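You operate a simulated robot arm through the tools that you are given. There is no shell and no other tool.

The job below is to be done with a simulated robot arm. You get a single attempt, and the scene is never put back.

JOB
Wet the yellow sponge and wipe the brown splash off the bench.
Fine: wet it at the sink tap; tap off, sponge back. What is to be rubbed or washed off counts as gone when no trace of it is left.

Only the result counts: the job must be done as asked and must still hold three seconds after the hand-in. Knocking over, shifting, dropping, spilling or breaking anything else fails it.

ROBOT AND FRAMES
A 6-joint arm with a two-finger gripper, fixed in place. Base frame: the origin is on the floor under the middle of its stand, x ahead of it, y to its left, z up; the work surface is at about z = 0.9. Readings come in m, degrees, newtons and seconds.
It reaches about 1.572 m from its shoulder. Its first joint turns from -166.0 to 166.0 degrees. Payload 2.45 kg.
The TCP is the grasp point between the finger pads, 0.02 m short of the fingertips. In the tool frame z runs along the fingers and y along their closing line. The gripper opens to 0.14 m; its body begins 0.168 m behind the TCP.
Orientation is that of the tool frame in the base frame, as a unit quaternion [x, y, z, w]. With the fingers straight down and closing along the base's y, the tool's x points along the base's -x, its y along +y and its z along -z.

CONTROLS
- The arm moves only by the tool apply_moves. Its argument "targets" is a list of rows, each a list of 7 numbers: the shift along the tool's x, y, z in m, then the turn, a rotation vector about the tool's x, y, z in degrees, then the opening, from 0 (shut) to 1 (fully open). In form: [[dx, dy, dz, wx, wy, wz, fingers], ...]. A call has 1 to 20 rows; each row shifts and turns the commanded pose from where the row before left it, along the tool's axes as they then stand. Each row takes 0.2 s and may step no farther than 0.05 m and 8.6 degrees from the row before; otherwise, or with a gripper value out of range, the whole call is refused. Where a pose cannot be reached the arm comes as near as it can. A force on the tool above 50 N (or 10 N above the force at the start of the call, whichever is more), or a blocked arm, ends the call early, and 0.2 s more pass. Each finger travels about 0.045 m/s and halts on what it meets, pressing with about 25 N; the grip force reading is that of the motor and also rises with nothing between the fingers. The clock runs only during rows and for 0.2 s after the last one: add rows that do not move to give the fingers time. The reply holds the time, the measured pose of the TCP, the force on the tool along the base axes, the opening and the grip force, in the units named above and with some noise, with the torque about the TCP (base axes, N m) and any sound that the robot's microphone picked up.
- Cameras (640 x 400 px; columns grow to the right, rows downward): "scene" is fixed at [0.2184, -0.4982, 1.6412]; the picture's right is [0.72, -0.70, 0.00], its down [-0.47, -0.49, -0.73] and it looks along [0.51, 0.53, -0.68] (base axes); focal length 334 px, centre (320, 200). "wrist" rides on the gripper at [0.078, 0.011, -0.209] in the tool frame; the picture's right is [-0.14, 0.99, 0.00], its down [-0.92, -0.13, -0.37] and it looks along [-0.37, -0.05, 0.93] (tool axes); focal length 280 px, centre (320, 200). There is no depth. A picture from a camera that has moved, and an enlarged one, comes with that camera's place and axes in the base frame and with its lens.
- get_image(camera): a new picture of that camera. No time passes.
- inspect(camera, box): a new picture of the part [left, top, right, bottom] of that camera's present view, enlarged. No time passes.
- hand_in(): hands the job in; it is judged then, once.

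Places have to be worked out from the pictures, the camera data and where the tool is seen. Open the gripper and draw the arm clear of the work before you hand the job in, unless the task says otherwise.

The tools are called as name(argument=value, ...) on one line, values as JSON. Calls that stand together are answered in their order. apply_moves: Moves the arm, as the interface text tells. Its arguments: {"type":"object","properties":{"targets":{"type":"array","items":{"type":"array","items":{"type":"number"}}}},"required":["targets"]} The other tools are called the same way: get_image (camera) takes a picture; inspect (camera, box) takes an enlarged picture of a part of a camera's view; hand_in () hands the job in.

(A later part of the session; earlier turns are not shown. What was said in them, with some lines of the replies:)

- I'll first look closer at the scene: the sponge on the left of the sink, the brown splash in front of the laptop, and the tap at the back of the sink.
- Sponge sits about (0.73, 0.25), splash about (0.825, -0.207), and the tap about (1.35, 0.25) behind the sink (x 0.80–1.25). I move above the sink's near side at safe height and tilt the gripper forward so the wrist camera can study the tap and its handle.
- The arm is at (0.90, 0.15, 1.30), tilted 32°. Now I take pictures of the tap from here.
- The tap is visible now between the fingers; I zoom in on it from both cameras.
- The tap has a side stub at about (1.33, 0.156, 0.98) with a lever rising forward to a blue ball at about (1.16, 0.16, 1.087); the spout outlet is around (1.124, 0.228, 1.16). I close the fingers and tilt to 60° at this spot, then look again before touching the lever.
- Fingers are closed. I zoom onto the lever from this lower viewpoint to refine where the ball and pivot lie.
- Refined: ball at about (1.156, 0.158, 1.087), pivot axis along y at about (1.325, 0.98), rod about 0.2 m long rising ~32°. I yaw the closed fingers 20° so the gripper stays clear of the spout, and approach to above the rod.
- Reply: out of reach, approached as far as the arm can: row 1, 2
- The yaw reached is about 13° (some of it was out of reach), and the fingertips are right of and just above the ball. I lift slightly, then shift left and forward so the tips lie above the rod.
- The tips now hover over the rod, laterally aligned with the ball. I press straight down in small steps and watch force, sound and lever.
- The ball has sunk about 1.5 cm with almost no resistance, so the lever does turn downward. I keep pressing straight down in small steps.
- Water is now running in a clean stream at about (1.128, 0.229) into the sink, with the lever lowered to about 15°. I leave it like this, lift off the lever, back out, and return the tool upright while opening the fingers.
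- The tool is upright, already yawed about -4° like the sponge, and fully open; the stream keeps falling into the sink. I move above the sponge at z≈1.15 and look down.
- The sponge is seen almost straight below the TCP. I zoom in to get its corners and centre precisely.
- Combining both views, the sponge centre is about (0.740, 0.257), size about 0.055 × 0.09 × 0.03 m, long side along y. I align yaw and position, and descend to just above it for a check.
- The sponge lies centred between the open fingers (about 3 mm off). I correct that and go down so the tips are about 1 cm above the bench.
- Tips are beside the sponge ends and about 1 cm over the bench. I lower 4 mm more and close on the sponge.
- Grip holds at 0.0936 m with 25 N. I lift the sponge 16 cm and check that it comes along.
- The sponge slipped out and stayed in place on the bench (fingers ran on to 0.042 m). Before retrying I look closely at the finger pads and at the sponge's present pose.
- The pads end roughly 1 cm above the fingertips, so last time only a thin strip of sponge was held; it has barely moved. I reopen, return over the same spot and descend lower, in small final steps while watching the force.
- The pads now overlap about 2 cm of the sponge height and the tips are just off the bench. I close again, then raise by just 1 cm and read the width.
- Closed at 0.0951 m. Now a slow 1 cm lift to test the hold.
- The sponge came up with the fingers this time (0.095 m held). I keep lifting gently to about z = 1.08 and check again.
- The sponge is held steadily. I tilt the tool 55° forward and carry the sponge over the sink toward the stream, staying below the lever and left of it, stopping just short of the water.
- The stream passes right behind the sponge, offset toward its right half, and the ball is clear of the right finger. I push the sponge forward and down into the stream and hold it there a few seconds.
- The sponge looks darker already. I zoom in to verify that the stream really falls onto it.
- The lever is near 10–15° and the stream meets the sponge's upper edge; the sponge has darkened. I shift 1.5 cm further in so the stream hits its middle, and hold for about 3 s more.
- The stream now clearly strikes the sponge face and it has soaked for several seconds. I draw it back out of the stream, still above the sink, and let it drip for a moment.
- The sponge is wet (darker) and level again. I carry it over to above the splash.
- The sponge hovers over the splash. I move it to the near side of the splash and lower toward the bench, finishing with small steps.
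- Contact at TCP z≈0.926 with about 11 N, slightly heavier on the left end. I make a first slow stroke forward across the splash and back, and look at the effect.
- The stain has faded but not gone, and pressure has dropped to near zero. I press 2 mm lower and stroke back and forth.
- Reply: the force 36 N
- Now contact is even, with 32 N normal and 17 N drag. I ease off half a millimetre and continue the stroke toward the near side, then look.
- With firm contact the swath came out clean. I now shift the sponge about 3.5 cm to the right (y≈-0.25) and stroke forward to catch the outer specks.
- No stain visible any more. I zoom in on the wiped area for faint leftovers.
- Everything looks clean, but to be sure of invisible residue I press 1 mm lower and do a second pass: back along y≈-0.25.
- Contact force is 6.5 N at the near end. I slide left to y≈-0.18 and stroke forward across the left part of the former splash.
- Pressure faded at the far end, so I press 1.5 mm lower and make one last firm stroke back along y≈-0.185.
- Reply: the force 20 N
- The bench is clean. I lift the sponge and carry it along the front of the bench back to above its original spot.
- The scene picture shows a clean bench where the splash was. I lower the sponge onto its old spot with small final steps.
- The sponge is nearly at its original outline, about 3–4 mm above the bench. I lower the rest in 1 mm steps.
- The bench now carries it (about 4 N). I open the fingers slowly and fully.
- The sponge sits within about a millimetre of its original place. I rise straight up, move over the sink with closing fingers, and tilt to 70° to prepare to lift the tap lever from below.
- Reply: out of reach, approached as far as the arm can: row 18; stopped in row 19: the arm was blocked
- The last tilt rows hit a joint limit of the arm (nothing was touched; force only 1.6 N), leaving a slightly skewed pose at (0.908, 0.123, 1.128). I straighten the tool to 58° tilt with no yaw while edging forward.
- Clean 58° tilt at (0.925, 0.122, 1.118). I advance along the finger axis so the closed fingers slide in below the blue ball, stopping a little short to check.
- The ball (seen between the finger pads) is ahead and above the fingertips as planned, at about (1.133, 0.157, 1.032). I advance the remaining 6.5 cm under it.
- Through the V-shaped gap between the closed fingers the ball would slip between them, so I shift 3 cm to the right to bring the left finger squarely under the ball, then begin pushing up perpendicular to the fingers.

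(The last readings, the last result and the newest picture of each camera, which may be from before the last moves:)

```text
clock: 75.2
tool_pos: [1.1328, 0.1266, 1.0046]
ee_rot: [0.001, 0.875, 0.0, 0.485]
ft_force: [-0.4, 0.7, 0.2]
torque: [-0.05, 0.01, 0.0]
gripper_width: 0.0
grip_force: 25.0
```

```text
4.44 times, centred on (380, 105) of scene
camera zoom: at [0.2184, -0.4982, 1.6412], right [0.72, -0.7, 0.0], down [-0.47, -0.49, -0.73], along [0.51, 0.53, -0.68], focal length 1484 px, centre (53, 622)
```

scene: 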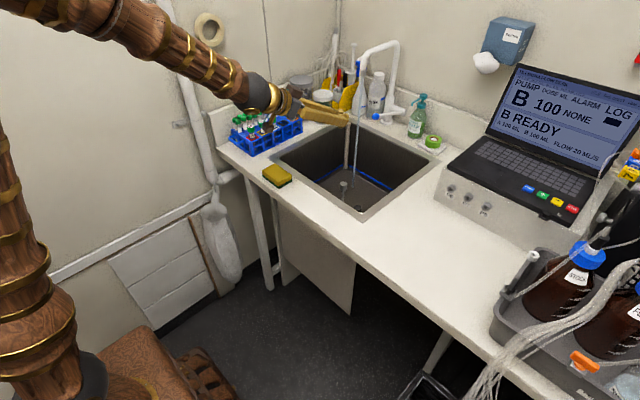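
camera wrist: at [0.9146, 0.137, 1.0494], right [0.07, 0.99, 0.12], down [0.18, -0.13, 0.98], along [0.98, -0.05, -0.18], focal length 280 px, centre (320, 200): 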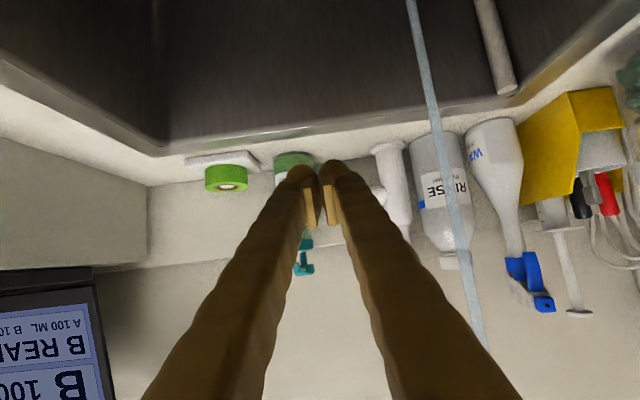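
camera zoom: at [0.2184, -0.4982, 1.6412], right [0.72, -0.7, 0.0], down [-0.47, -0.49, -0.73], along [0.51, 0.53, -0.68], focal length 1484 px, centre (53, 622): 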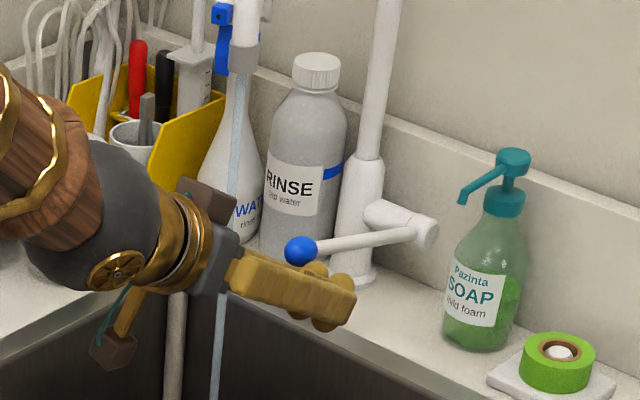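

The left finger now covers the ball from below; the ball has not moved yet. I continue pushing up in 1 cm steps.

apply_moves(targets=[[-0.01, 0, 0, 0, 0, 0, 0], [-0.01, 0, 0, 0, 0, 0, 0], [-0.01, 0, 0, 0, 0, 0, 0]])

inspect(camera="scene", box=[320, 60, 440, 150])

```text
clock: 76.0
tool_pos: [1.1494, 0.1264, 1.0314]
ee_rot: [-0.001, 0.875, 0.001, 0.484]
ft_force: [-0.6, -1.3, -0.2]
torque: [-0.02, -0.01, 0.02]
gripper_width: 0.0
grip_force: 24.5
```

```text
4.44 times, centred on (380, 105) of scene
camera zoom: at [0.2184, -0.4982, 1.6412], right [0.72, -0.7, 0.0], down [-0.47, -0.49, -0.73], along [0.51, 0.53, -0.68], focal length 1484 px, centre (53, 622)
```

zoom: 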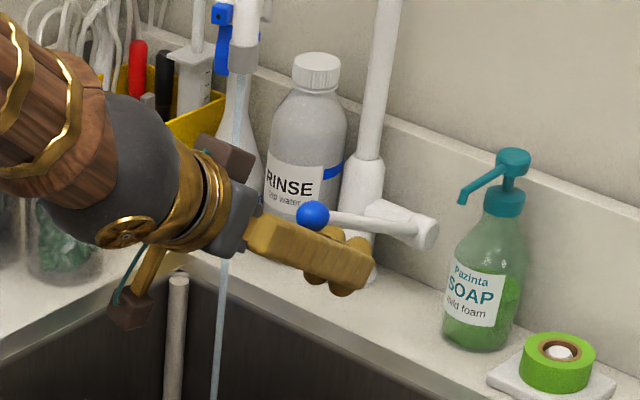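

The ball is rising and the stream is thinner. I continue in smaller steps toward the original off position.

apply_moves(targets=[[-0.008, 0, 0, 0, 0, 0, 0], [-0.008, 0, 0, 0, 0, 0, 0], [-0.006, 0, 0, 0, 0, 0, 0]])

inspect(camera="scene", box=[320, 60, 440, 150])

get_image(camera="wrist")

```text
clock: 76.8
tool_pos: [1.1607, 0.1267, 1.0487]
ee_rot: [-0.001, 0.875, 0.001, 0.484]
ft_force: [-0.3, 0.4, -0.5]
torque: [0.01, 0.02, 0.0]
gripper_width: 0.0
grip_force: 24.9
```

```text
4.44 times, centred on (380, 105) of scene
camera zoom: at [0.2184, -0.4982, 1.6412], right [0.72, -0.7, 0.0], down [-0.47, -0.49, -0.73], along [0.51, 0.53, -0.68], focal length 1484 px, centre (53, 622)
```

zoom: 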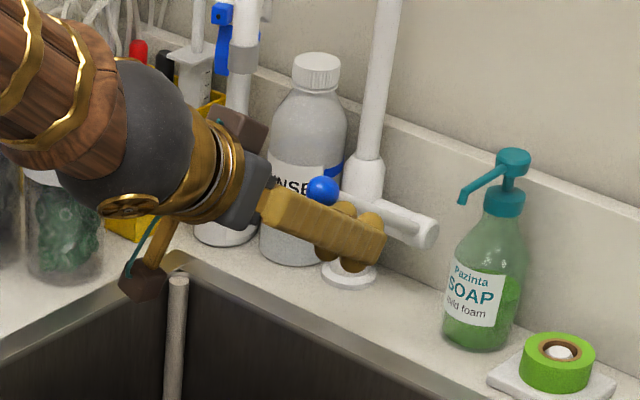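

```text
taken
camera wrist: at [0.9417, 0.1358, 1.0944], right [0.07, 0.99, 0.12], down [0.18, -0.13, 0.98], along [0.98, -0.05, -0.18], focal length 280 px, centre (320, 200)
```

wrist: 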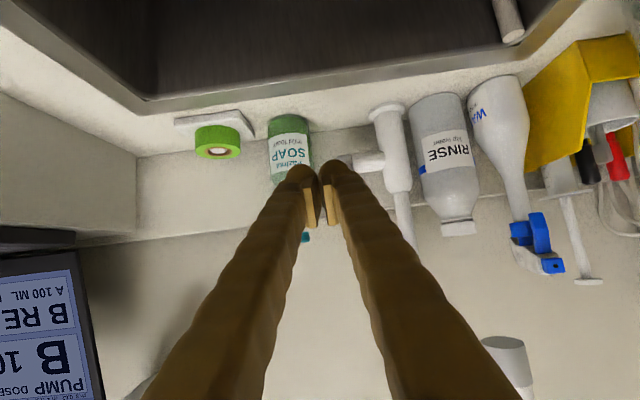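

The water has stopped; the ball is within about 1 cm of its original off position. I push a few millimetres more to seat the lever fully, watching the force.

apply_moves(targets=[[-0.004, 0, 0, 0, 0, 0, 0], [-0.003, 0, 0, 0, 0, 0, 0], [-0.003, 0, 0, 0, 0, 0, 0]])

inspect(camera="scene", box=[320, 60, 440, 150])

```text
clock: 77.6
tool_pos: [1.1671, 0.1254, 1.0566]
ee_rot: [-0.001, 0.875, 0.001, 0.484]
ft_force: [-13.8, -6.3, -10.2]
torque: [-0.19, -0.14, 0.29]
gripper_width: 0.0
grip_force: 24.9
```

```text
4.44 times, centred on (380, 105) of scene
camera zoom: at [0.2184, -0.4982, 1.6412], right [0.72, -0.7, 0.0], down [-0.47, -0.49, -0.73], along [0.51, 0.53, -0.68], focal length 1484 px, centre (53, 622)
```

zoom: 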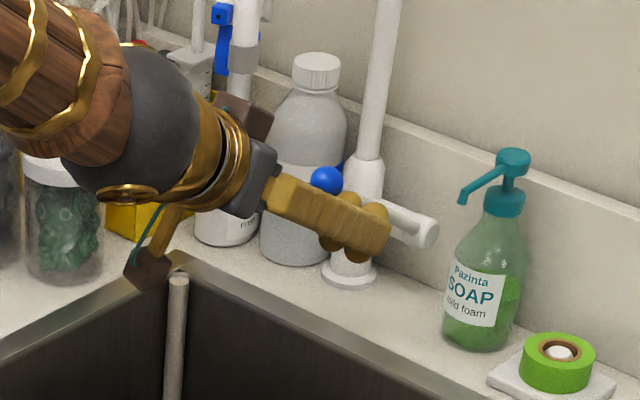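

Force rose to about 18 N and the ball matches its initial off position, so the lever is fully seated. I back away downward from the ball, then retract along the finger axis.

apply_moves(targets=[[0.008, 0, 0, 0, 0, 0, 0], [0.012, 0, 0, 0, 0, 0, 0], [0.02, -0.005, 0, 0, 0, 0, 0], [0, 0, -0.03, 0, 0, 0, 0], [0, 0, -0.04, 0, 0, 0, 0], [0, 0, -0.04, 0, 0, 0, 0], [0, 0, -0.045, 0, 0, 0, 0], [0, 0, -0.045, 0, 0, 0, 0], [0, 0, -0.03, 0, 0, 0, 0]])

get_image(camera="scene")

inspect(camera="scene", box=[320, 60, 440, 150])

get_image(camera="wrist")

```text
clock: 79.6
tool_pos: [0.9485, 0.1215, 1.1493]
ee_rot: [0.0, 0.875, 0.0, 0.485]
ft_force: [-0.1, 0.0, 0.7]
torque: [0.02, -0.01, -0.02]
gripper_width: 0.0
grip_force: 24.7
```

```text
taken
```

scene: 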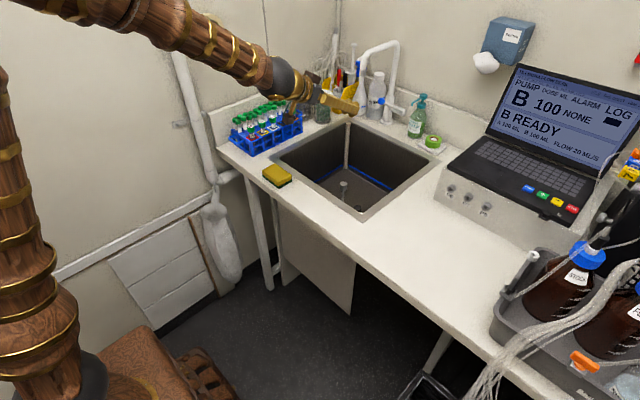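

```text
4.44 times, centred on (380, 105) of scene
camera zoom: at [0.2184, -0.4982, 1.6412], right [0.72, -0.7, 0.0], down [-0.47, -0.49, -0.73], along [0.51, 0.53, -0.68], focal length 1484 px, centre (53, 622)
```

zoom: 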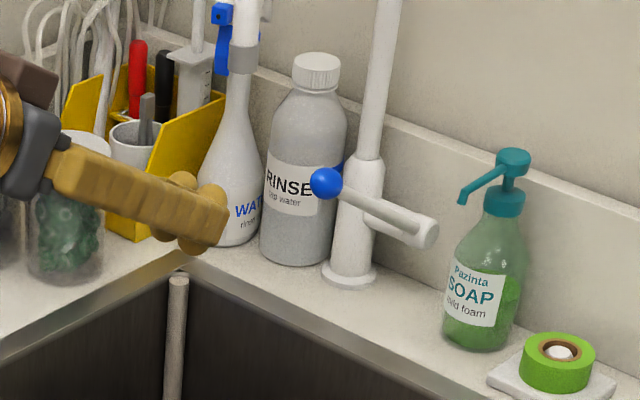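

```text
taken
camera wrist: at [0.73, 0.1305, 1.1942], right [0.07, 0.99, 0.12], down [0.18, -0.13, 0.98], along [0.98, -0.05, -0.18], focal length 280 px, centre (320, 200)
```

wrist: 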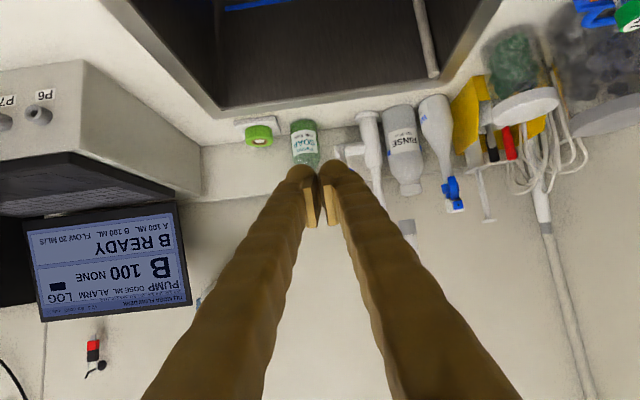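

The tap is off with the lever in its initial position, no water flowing. I turn the tool upright, open the gripper and go back to the start pose, from where I can check the bench again.

apply_moves(targets=[[0, 0, 0, 0, 8.28, 0, 0], [0, 0, 0, 0, 8.28, 0, 0], [0, 0, 0, 0, 8.28, 0, 0], [0, 0, 0, 0, 8.28, 0, 0], [0, 0, 0, 0, 8.28, 0, 0], [0, 0, 0, 0, 8.28, 0, 0], [0, 0, 0, 0, 8.28, 0, 0], [0.0217, -0.0355, -0.0085, 0, 0, 0, 1], [0.0217, -0.0355, -0.0085, 0, 0, 0, 1], [0.0217, -0.0355, -0.0085, 0, 0, 0, 1], [0.0217, -0.0355, -0.0085, 0, 0, 0, 1], [0.0217, -0.0355, -0.0085, 0, 0, 0, 1], [0.0217, -0.0355, -0.0085, 0, 0, 0, 1], [0.0217, -0.0355, -0.0085, 0, 0, 0, 1], [0.0217, -0.0355, -0.0085, 0, 0, 0, 1], [0.0217, -0.0355, -0.0085, 0, 0, 0, 1], [0.0217, -0.0355, -0.0085, 0, 0, 0, 1], [0.0217, -0.0355, -0.0085, 0, 0, 0, 1], [0.0217, -0.0355, -0.0085, 0, 0, 0, 1]])

get_image(camera="wrist")

get_image(camera="scene")

inspect(camera="wrist", box=[300, 140, 460, 240])

inspect(camera="scene", box=[370, 215, 430, 260])

inspect(camera="scene", box=[245, 145, 325, 195])

```text
clock: 83.6
tool_pos: [0.6769, -0.308, 1.2352]
ee_rot: [0.008, 0.999, -0.007, 0.033]
ft_force: [-0.6, 0.4, 0.2]
torque: [-0.04, 0.02, 0.0]
gripper_width: 0.14
grip_force: 0.1
out of reach, approached as far as the arm can: row 1
```

```text
taken
camera wrist: at [0.585, -0.2937, 1.4392], right [0.15, 0.99, 0.0], down [0.89, -0.14, 0.43], along [0.43, -0.07, -0.9], focal length 280 px, centre (320, 200)
```

wrist: 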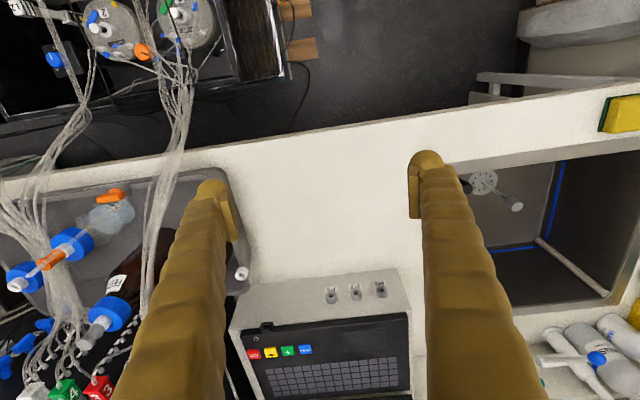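

```text
taken
```

scene: 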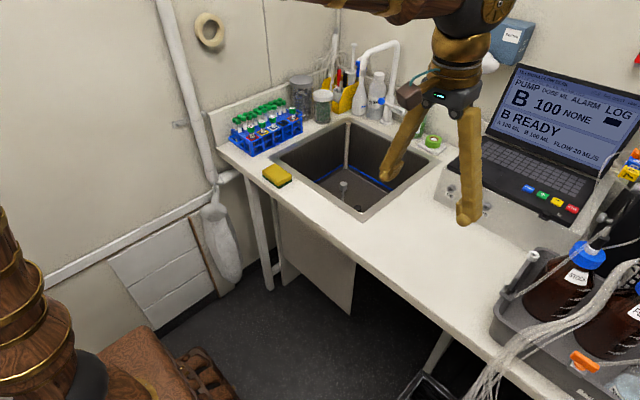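

```text
4.00 times, centred on (380, 190) of wrist
camera zoom: at [0.585, -0.2937, 1.4392], right [0.15, 0.99, 0.0], down [0.89, -0.14, 0.43], along [0.43, -0.07, -0.9], focal length 1122 px, centre (80, 240)
```

zoom: 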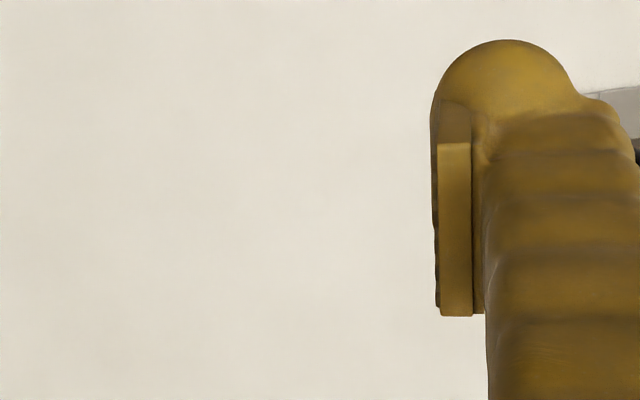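

```text
8.89 times, centred on (400, 238) of scene
camera zoom: at [0.2184, -0.4982, 1.6412], right [0.72, -0.7, 0.0], down [-0.47, -0.49, -0.73], along [0.51, 0.53, -0.68], focal length 2968 px, centre (-391, -133)
```

zoom: 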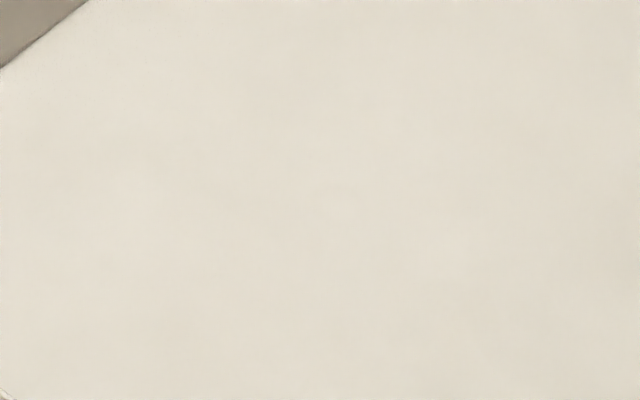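

```text
8.00 times, centred on (285, 170) of scene
camera zoom: at [0.2184, -0.4982, 1.6412], right [0.72, -0.7, 0.0], down [-0.47, -0.49, -0.73], along [0.51, 0.53, -0.68], focal length 2671 px, centre (600, 440)
```

zoom: 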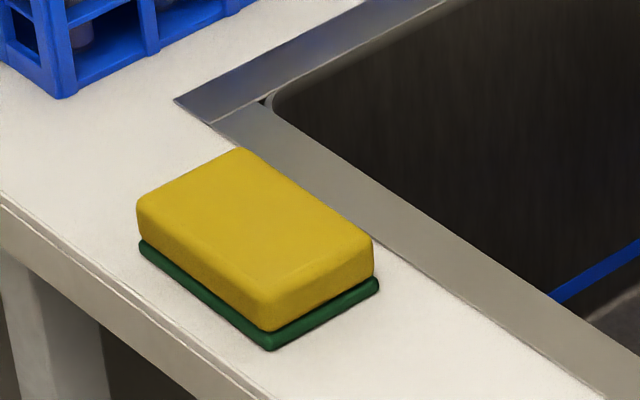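

Bench clean, sponge home, tap off. One last zoom on the bench surroundings and the tap to be certain there are no leftover traces or drips.

inspect(camera="scene", box=[325, 205, 425, 270])

inspect(camera="scene", box=[320, 30, 440, 130])

inspect(camera="wrist", box=[230, 120, 430, 290])

```text
6.15 times, centred on (375, 238) of scene
camera zoom: at [0.2184, -0.4982, 1.6412], right [0.72, -0.7, 0.0], down [-0.47, -0.49, -0.73], along [0.51, 0.53, -0.68], focal length 2054 px, centre (-18, -31)
```

zoom: 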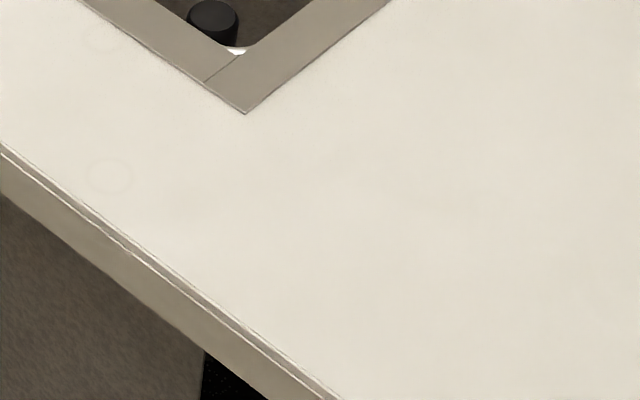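

```text
4.00 times, centred on (380, 80) of scene
camera zoom: at [0.2184, -0.4982, 1.6412], right [0.72, -0.7, 0.0], down [-0.47, -0.49, -0.73], along [0.51, 0.53, -0.68], focal length 1335 px, centre (80, 680)
```

zoom: 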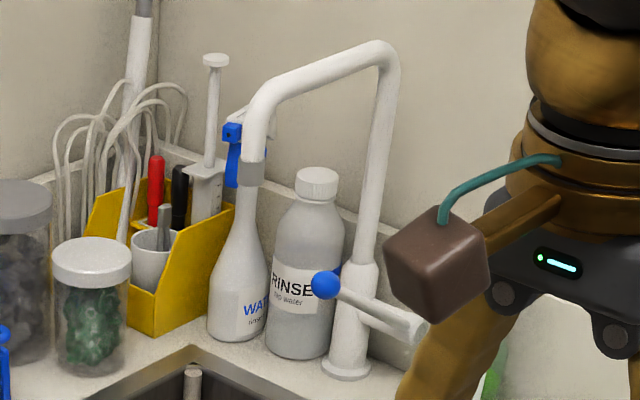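

```text
2.35 times, centred on (330, 205) of wrist
camera zoom: at [0.585, -0.2937, 1.4392], right [0.15, 0.99, 0.0], down [0.89, -0.14, 0.43], along [0.43, -0.07, -0.9], focal length 660 px, centre (296, 188)
```

zoom: 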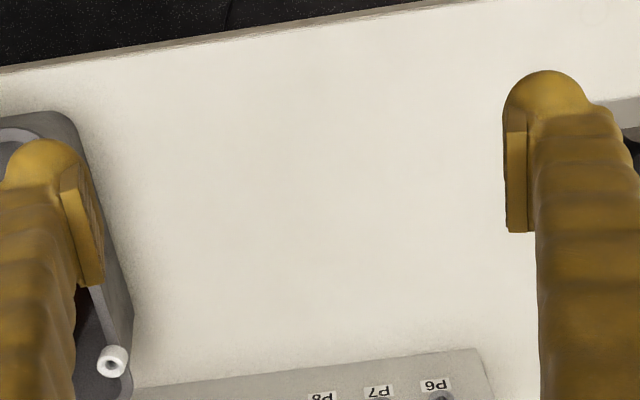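

No trace of the splash remains. The faint rings nearer the sink lie off the sponge's path and look like part of the bench surface. The tap is closed with its lever at the original angle, the sponge is back in place, and the gripper is open and clear, so I hand the job in.

hand_in()

```text
The job is handed in.
```

The brown splash is gone from the bench. I wet the sponge at the sink tap and wiped the area several times, and close-up pictures show no trace left.

- **Tap:** it is off, with the lever back at its starting angle and no water running.
- **Sponge:** it is back where it was, to within about a millimetre by the pictures. My first grip slipped before wetting, but the sponge stayed in place.
- **Arm:** the gripper is open and the arm is clear of the bench.

Nothing else was moved or spilled that I could see. Two very faint rings show on the bench near the sink. They are off the path the sponge took, so I took them as part of the surface and left them.
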